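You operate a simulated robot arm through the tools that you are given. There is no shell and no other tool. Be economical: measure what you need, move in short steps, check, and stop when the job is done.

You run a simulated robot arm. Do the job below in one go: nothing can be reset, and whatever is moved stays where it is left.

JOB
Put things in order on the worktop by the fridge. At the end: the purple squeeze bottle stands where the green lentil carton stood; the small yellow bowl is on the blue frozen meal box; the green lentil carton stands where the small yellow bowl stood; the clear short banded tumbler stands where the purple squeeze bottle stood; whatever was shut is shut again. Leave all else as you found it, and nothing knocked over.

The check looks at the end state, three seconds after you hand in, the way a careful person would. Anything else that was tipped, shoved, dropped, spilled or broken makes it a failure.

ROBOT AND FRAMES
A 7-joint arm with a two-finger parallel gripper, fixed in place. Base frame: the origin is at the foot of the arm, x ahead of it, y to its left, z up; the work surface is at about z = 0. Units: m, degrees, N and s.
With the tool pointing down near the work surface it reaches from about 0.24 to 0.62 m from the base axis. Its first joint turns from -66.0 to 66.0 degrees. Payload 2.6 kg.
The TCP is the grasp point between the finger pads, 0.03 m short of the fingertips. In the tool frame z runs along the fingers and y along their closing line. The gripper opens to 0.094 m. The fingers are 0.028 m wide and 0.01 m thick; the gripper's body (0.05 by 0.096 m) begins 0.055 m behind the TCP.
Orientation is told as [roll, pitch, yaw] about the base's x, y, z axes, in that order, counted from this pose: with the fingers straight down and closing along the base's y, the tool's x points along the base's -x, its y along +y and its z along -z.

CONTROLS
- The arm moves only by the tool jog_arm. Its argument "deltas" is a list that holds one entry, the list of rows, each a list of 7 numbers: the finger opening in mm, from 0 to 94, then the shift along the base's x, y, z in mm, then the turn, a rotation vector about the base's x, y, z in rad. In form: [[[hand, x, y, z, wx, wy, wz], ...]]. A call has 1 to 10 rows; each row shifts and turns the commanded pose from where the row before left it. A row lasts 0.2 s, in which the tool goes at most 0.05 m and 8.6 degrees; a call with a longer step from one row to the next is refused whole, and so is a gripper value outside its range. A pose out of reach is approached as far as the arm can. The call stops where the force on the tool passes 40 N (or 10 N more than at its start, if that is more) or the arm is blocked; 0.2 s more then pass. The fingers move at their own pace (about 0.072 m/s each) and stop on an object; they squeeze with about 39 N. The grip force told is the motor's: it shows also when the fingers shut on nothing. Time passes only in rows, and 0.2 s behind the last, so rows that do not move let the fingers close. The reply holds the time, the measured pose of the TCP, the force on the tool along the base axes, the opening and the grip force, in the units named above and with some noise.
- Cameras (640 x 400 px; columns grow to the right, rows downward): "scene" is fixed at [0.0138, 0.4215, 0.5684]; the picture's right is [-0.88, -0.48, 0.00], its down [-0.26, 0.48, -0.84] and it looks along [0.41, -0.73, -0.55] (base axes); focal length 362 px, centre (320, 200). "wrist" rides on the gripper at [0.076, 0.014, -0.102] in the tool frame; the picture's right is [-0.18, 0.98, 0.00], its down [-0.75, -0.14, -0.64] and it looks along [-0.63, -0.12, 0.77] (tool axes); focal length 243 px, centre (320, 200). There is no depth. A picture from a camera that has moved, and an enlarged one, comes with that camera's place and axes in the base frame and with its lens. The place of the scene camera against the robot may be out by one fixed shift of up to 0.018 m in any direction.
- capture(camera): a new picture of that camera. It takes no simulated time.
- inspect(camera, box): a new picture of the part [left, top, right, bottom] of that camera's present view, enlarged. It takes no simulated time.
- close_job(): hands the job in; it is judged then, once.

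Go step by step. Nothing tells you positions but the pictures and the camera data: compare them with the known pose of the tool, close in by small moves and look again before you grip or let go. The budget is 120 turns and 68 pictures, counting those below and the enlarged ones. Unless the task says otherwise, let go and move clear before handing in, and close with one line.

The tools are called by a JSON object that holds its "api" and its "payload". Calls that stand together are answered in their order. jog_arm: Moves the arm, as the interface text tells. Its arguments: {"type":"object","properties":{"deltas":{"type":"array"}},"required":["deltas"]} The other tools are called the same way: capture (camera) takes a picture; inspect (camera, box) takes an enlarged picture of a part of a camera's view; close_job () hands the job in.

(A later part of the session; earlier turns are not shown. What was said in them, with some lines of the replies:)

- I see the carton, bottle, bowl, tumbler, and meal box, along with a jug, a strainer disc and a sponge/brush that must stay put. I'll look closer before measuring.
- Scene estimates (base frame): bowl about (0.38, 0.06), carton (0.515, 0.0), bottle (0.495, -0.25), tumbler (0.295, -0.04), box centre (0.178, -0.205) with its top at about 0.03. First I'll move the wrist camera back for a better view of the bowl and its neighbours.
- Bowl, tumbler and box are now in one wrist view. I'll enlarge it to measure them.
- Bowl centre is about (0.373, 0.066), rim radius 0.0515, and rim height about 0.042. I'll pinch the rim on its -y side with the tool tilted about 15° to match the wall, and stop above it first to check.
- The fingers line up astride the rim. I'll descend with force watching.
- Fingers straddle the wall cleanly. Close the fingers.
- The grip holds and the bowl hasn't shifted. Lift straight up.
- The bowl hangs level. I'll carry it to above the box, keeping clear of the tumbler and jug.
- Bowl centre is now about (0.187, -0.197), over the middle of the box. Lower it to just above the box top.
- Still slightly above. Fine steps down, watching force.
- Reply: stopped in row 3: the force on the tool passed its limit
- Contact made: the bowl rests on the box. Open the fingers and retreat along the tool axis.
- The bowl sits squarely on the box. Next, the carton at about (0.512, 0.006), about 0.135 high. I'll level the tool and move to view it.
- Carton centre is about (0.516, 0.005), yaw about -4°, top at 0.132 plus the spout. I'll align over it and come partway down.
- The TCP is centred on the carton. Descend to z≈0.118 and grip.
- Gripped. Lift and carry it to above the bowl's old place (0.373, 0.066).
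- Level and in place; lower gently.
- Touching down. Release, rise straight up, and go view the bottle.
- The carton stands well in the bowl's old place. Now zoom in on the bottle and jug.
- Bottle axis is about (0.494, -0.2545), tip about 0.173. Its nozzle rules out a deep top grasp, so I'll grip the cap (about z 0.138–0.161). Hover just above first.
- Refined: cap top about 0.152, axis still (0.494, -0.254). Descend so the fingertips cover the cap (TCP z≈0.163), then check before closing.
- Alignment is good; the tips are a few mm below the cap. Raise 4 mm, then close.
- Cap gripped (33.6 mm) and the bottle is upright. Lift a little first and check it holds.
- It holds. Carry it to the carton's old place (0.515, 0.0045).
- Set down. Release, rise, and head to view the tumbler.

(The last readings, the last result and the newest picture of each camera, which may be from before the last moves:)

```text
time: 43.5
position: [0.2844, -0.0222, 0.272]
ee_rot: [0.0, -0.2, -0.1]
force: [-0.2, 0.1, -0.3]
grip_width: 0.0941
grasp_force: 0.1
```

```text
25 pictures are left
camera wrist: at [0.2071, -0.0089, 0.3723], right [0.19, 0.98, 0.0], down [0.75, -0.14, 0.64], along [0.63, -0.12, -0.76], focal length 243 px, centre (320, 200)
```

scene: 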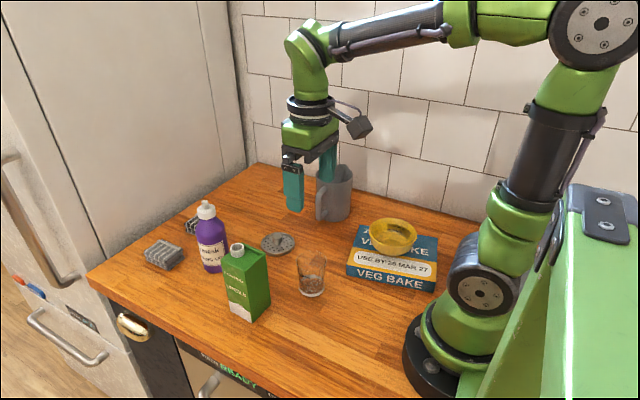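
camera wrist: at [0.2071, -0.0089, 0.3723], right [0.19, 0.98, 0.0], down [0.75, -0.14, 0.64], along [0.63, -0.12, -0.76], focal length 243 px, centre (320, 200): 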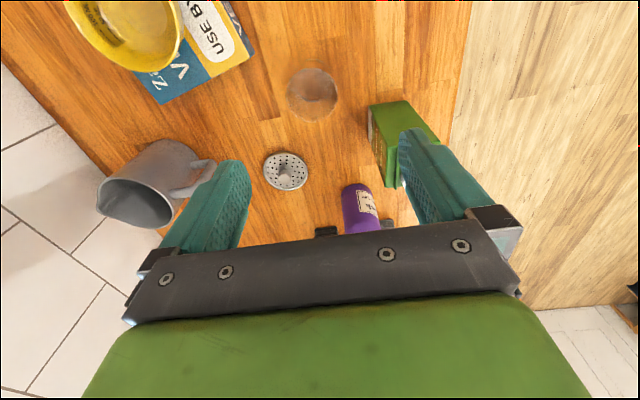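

Tumbler is in view. I'll zoom on it and check the bottle's standing place.

{"api": "inspect", "payload": {"camera": "wrist", "box": [262, 50, 390, 130]}}

{"api": "inspect", "payload": {"camera": "scene", "box": [140, 195, 300, 295]}}

{"api": "inspect", "payload": {"camera": "scene", "box": [260, 235, 356, 305]}}

```text
5.00 times, centred on (326, 90) of wrist
camera zoom: at [0.2071, -0.0089, 0.3723], right [0.19, 0.98, 0.0], down [0.75, -0.14, 0.64], along [0.63, -0.12, -0.76], focal length 1213 px, centre (290, 750)
```

zoom: 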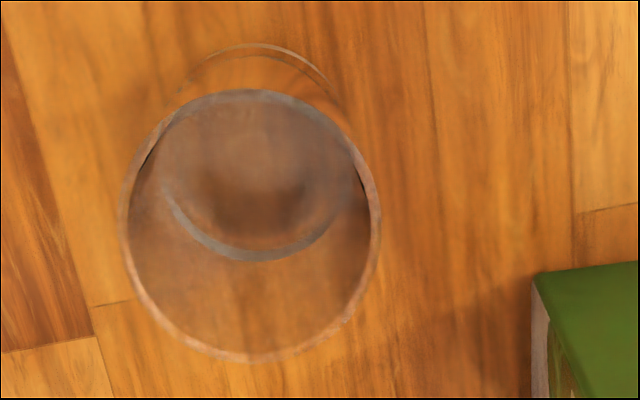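

```text
4.00 times, centred on (220, 245) of scene
camera zoom: at [0.0138, 0.4215, 0.5684], right [-0.88, -0.48, 0.0], down [-0.26, 0.48, -0.84], along [0.41, -0.73, -0.55], focal length 1448 px, centre (720, 20)
```

zoom: 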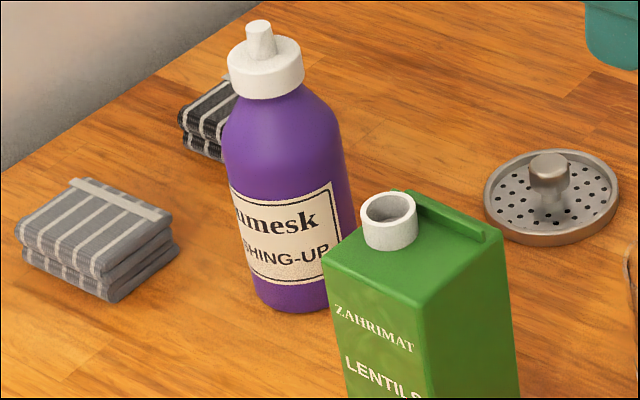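

```text
5.71 times, centred on (308, 270) of scene
camera zoom: at [0.0138, 0.4215, 0.5684], right [-0.88, -0.48, 0.0], down [-0.26, 0.48, -0.84], along [0.41, -0.73, -0.55], focal length 2068 px, centre (389, -200)
```

zoom: 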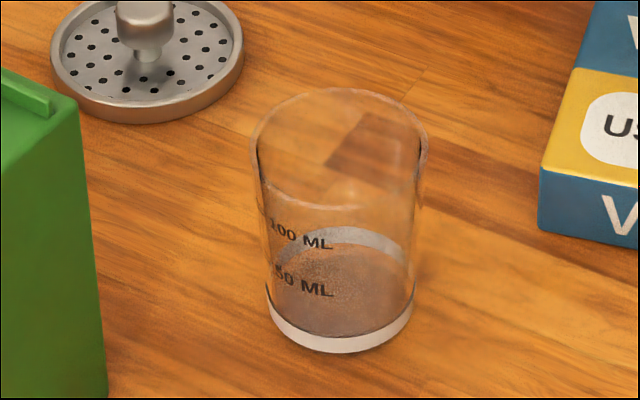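

The bottle stands upright and close to the carton's old spot. Tumbler centre is about (0.295, -0.037), rim at 0.071, radius 0.03. I'll move above it and check.

{"api": "jog_arm", "payload": {"deltas": [[[94, 10, -15, -20, 0, 0, 0], [94, 0, 0, -40, 0, 0, 0], [94, 0, 0, -40, 0, 0, 0], [94, 0, 0, -40, 0, 0, 0], [94, 0, 0, -20, 0, 0, 0], [94, 0, 0, 0, 0, 0, 0]]]}}

{"api": "capture", "payload": {"camera": "wrist"}}

{"api": "inspect", "payload": {"camera": "scene", "box": [230, 210, 390, 310]}}

```text
time: 44.9
position: [0.2941, -0.0362, 0.1101]
ee_rot: [0.0, -0.2, -0.1]
force: [-0.3, -0.9, 0.0]
grip_width: 0.0939
grasp_force: 0.0
```

```text
21 pictures are left
camera wrist: at [0.2178, -0.0224, 0.2118], right [0.19, 0.98, 0.0], down [0.75, -0.14, 0.64], along [0.63, -0.12, -0.76], focal length 243 px, centre (320, 200)
```

wrist: 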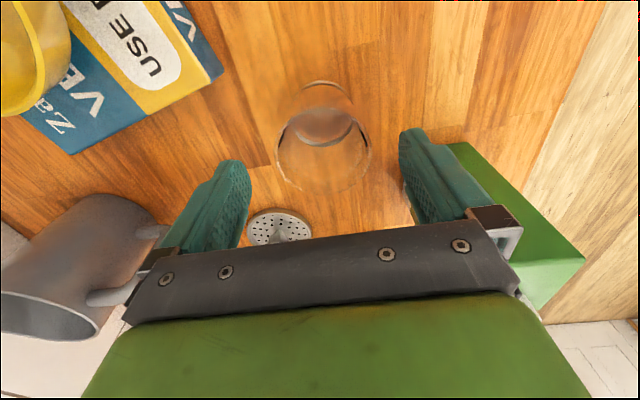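

```text
4.00 times, centred on (310, 260) of scene
camera zoom: at [0.0138, 0.4215, 0.5684], right [-0.88, -0.48, 0.0], down [-0.26, 0.48, -0.84], along [0.41, -0.73, -0.55], focal length 1448 px, centre (360, -40)
```

zoom: 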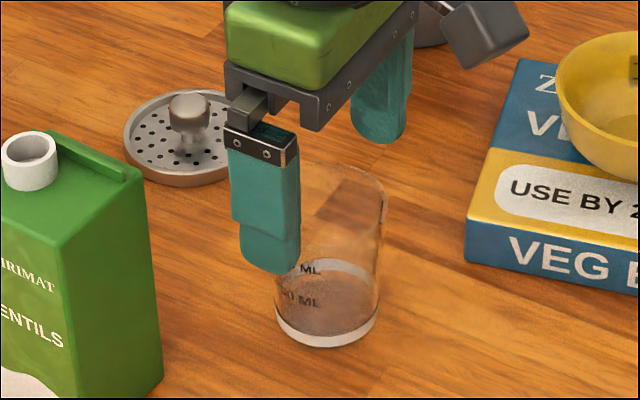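

Well centred. Descend and close.

{"api": "jog_arm", "payload": {"deltas": [[[94, -1, 0, -20, 0, 0, 0], [94, -1, 1, -20, 0, 0, 0], [94, 0, 0, -14, 0, 0, 0], [94, 0, 0, -8, 0, 0, 0], [94, 0, 0, 0, 0, 0, 0]]]}}

{"api": "jog_arm", "payload": {"deltas": [[[76, 0, 0, 0, 0, 0, 0], [66, 0, 0, 0, 0, 0, 0], [54, 0, 0, 0, 0, 0, 0], [45, 0, 0, 0, 0, 0, 0], [45, 0, 0, 0, 0, 0, 0], [45, 0, 0, 0, 0, 0, 0]]]}}

{"api": "inspect", "payload": {"camera": "scene", "box": [230, 210, 390, 310]}}

```text
time: 46.1
position: [0.2934, -0.037, 0.0488]
ee_rot: [0.0, -0.3, -0.1]
force: [0.6, 0.0, -0.8]
grip_width: 0.0941
grasp_force: 0.1
```

```text
time: 47.5
position: [0.2922, -0.0357, 0.0496]
ee_rot: [0.0, -0.1, 0.1]
force: [1.6, 1.3, 2.1]
grip_width: 0.0604
grasp_force: 38.9
```

```text
4.00 times, centred on (310, 260) of scene
camera zoom: at [0.0138, 0.4215, 0.5684], right [-0.88, -0.48, 0.0], down [-0.26, 0.48, -0.84], along [0.41, -0.73, -0.55], focal length 1448 px, centre (360, -40)
```

zoom: 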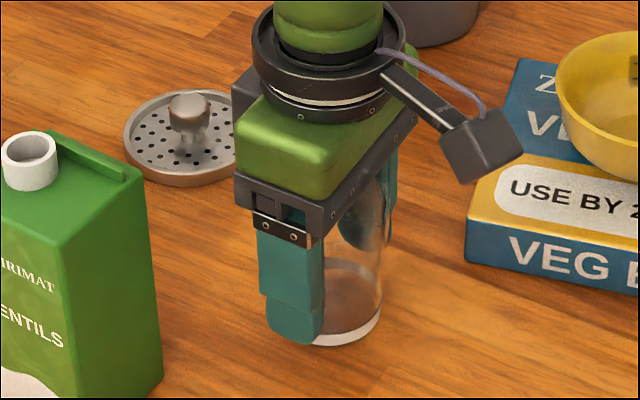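

Gripped at 60 mm. Lift slowly and check.

{"api": "jog_arm", "payload": {"deltas": [[[45, 0, 0, 4, 0, 0, 0], [45, 0, 0, 12, 0, 0, 0], [45, 0, 0, 25, 0, 0, 0], [45, 0, 0, 35, 0, 0, 0], [45, 0, 0, 35, 0, 0, 0], [45, 0, 0, 25, 0, 0, 0], [45, 0, 0, 14, 0, 0, 0], [45, 0, 0, 0, 0, 0, 0]]]}}

{"api": "capture", "payload": {"camera": "scene"}}

```text
time: 49.3
position: [0.294, -0.0364, 0.199]
ee_rot: [0.0, -0.2, 0.0]
force: [-0.6, 0.3, -1.2]
grip_width: 0.0604
grasp_force: 39.6
```

```text
18 pictures are left
```

scene: 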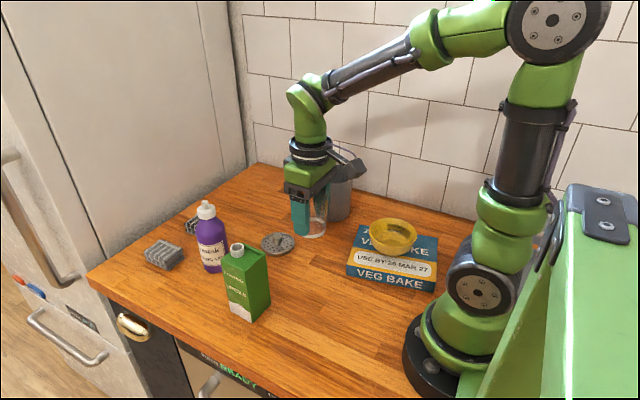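

Carry it around the jug to the bottle's old place, turning the tool -45° so the wrist camera clears the jug.

{"api": "jog_arm", "payload": {"deltas": [[[45, 16, -8, 0, 0, 0, -0.09], [45, 32, -14, 0, 0, 0, -0.115], [45, 32, -14, 0, 0, 0, -0.115], [45, 32, -14, 0, 0, 0, -0.115], [45, 32, -14, 0, 0, 0, -0.115], [45, 32, -14, 0, 0, 0, -0.115], [45, 16, -14, 0, 0, 0, -0.115], [45, 4, -14, 0, 0, 0, 0], [45, 2, -14, 0, 0, 0, 0], [45, 0, 0, 0, 0, 0, 0]]]}}

{"api": "jog_arm", "payload": {"deltas": [[[45, 0, -15, 0, 0, 0, 0], [45, 1, -28, 0, 0, 0, 0], [45, 1, -28, 0, 0, 0, 0], [45, 0, -20, 0, 0, 0, 0], [45, 0, -7, 0, 0, 0, 0], [45, 0, 0, 0, 0, 0, 0]]]}}

{"api": "inspect", "payload": {"camera": "scene", "box": [230, 120, 390, 220]}}

{"api": "capture", "payload": {"camera": "wrist"}}

```text
time: 51.5
position: [0.4914, -0.1572, 0.1989]
ee_rot: [0.0, -0.2, -44.8]
force: [-0.7, 0.3, -2.1]
grip_width: 0.0606
grasp_force: 39.0
```

```text
time: 52.9
position: [0.4931, -0.2564, 0.1973]
ee_rot: [0.0, -0.2, -44.9]
force: [-1.0, -0.3, -1.5]
grip_width: 0.0602
grasp_force: 38.5
```

```text
4.00 times, centred on (310, 170) of scene
camera zoom: at [0.0139, 0.4215, 0.5684], right [-0.88, -0.48, 0.0], down [-0.26, 0.48, -0.84], along [0.4, -0.73, -0.55], focal length 1448 px, centre (360, 320)
```

zoom: 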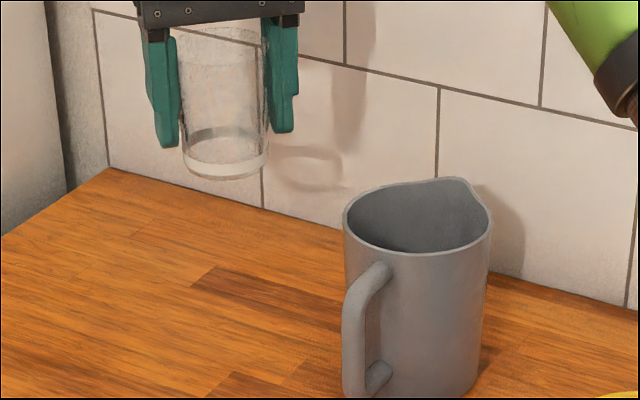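

```text
16 pictures are left
camera wrist: at [0.4485, -0.1909, 0.3005], right [0.82, 0.57, 0.0], down [0.43, -0.63, 0.64], along [0.37, -0.53, -0.76], focal length 243 px, centre (320, 200)
```

wrist: 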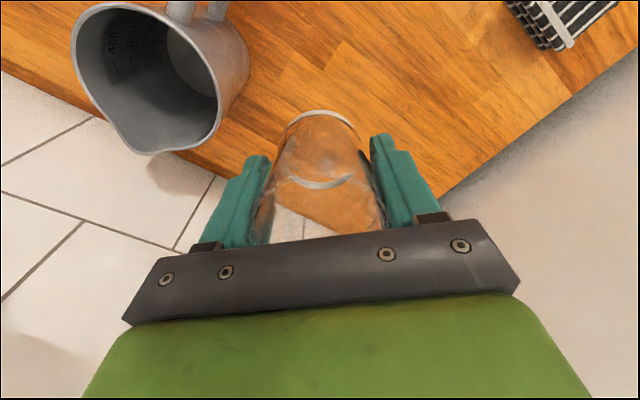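

Clear of the jug. Lower to just above the surface.

{"api": "jog_arm", "payload": {"deltas": [[[45, 0, 1, -15, 0, 0, 0], [45, 0, 0, -25, 0, 0, 0], [45, 0, 0, -30, 0, 0, 0], [45, 0, 0, -30, 0, 0, 0], [45, 0, 0, -20, 0, 0, 0], [45, 0, 0, -15, 0, 0, 0], [45, 0, 0, -6, 0, 0, 0], [45, 0, 0, 0, 0, 0, 0]]]}}

{"api": "inspect", "payload": {"camera": "scene", "box": [230, 130, 390, 230]}}

```text
time: 54.7
position: [0.4937, -0.2538, 0.0568]
ee_rot: [-0.1, -0.2, -44.8]
force: [-0.1, 0.3, -2.4]
grip_width: 0.0603
grasp_force: 38.9
```

```text
4.00 times, centred on (310, 180) of scene
camera zoom: at [0.0139, 0.4215, 0.5684], right [-0.88, -0.48, 0.0], down [-0.26, 0.48, -0.84], along [0.4, -0.73, -0.55], focal length 1448 px, centre (360, 280)
```

zoom: 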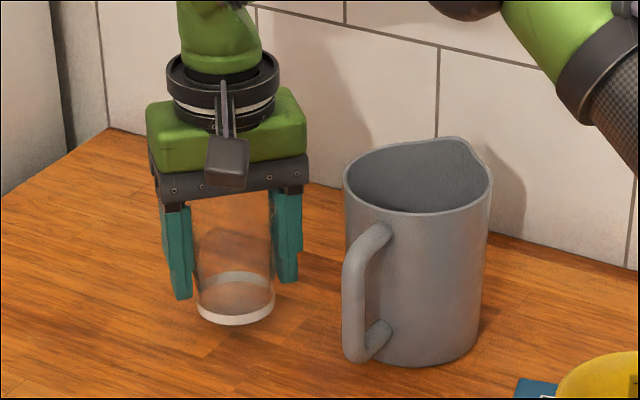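

{"api": "jog_arm", "payload": {"deltas": [[[45, 0, 0, -3, 0, 0, 0], [45, 0, 0, -2, 0, 0, 0], [45, 0, 0, -1, 0, 0, 0], [45, 0, 0, 0, 0, 0, 0]]]}}

```text
time: 55.7
position: [0.4936, -0.2547, 0.0527]
ee_rot: [0.1, -0.2, -44.7]
force: [0.1, 1.1, -1.5]
grip_width: 0.0602
grasp_force: 38.7
```

{"api": "jog_arm", "payload": {"deltas": [[[45, 0, 0, -1.5, 0, 0, 0], [45, 0, 0, -1, 0, 0, 0], [45, 0, 0, 0, 0, 0, 0]]]}}

```text
time: 56.5
position: [0.4929, -0.253, 0.0487]
ee_rot: [0.0, -0.1, -44.7]
force: [0.9, 0.9, -1.9]
grip_width: 0.06
grasp_force: 38.7
```

{"api": "jog_arm", "payload": {"deltas": [[[45, 0, 0, -1, 0, 0, 0], [45, 0, 0, -0.7, 0, 0, 0], [45, 0, 0, 0, 0, 0, 0]]]}}

{"api": "inspect", "payload": {"camera": "scene", "box": [230, 130, 390, 230]}}

```text
time: 57.3
position: [0.4933, -0.2529, 0.0487]
ee_rot: [0.0, -0.3, -44.8]
force: [-3.5, 2.1, 11.1]
grip_width: 0.0601
grasp_force: 39.1
```

```text
4.00 times, centred on (310, 180) of scene
camera zoom: at [0.0138, 0.4216, 0.5684], right [-0.88, -0.48, 0.0], down [-0.26, 0.48, -0.84], along [0.41, -0.73, -0.55], focal length 1448 px, centre (360, 280)
```

zoom: 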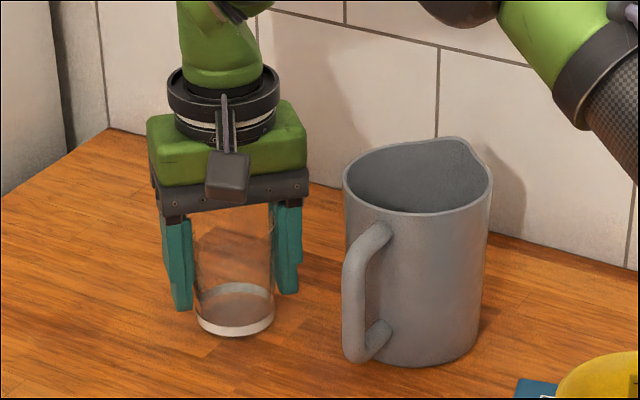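

Touching the surface. Release gently and rise.

{"api": "jog_arm", "payload": {"deltas": [[[45, 0, 0, 0.7, 0, 0, 0], [66, 0, 0, 0, 0, 0, 0], [76, 0, 0, 0, 0, 0, 0], [82, 0, 0, 0, 0, 0, 0], [82, 0, 0, 10, 0, 0, 0], [82, 0, 0, 30, 0, 0, 0], [82, 0, 0, 40, 0, 0, 0], [82, 0, 0, 45, 0, 0, 0], [82, 0, 0, 45, 0, 0, 0], [82, 0, 0, 40, 0, 0, 0]]]}}

{"api": "capture", "payload": {"camera": "scene"}}

{"api": "inspect", "payload": {"camera": "scene", "box": [230, 130, 390, 230]}}

```text
time: 59.5
position: [0.4926, -0.2526, 0.2593]
ee_rot: [-0.1, -0.2, -44.8]
force: [-0.2, -0.1, -0.4]
grip_width: 0.0822
grasp_force: 0.1
```

```text
13 pictures are left
```

scene: 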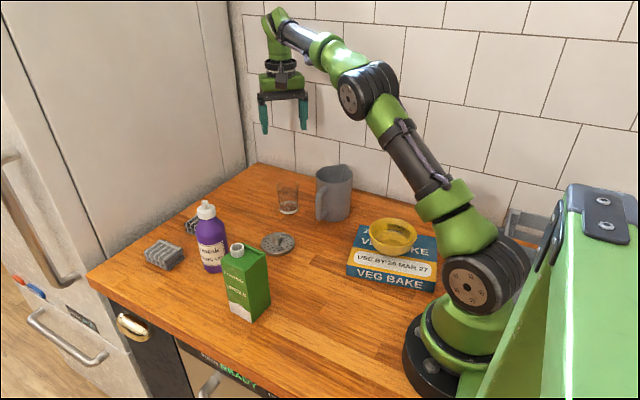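

```text
4.00 times, centred on (310, 180) of scene
camera zoom: at [0.0138, 0.4215, 0.5684], right [-0.88, -0.48, 0.0], down [-0.26, 0.48, -0.84], along [0.41, -0.73, -0.55], focal length 1448 px, centre (360, 280)
```

zoom: 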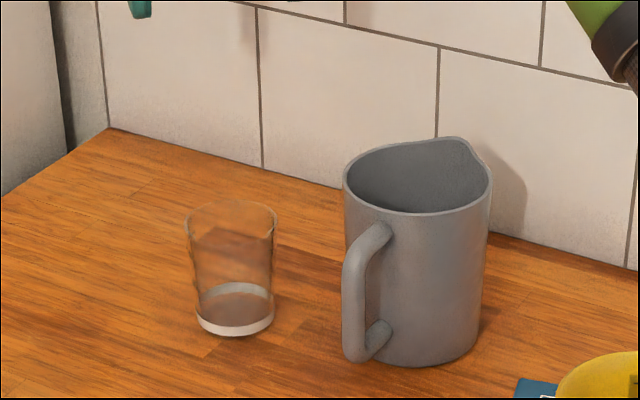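

All four items now stand upright in their places. The jug, strainer, towels and box look undisturbed, nothing that was shut was opened, and the gripper is empty and clear, so I'm handing in.

{"api": "close_job", "payload": {}}

```text
The job is handed in.
```

The job is handed in: the bowl is on the meal box, and the carton, bottle and tumbler stand in their new places (the bottle may be up to about 1 cm off the carton's exact spot); nothing else was disturbed.
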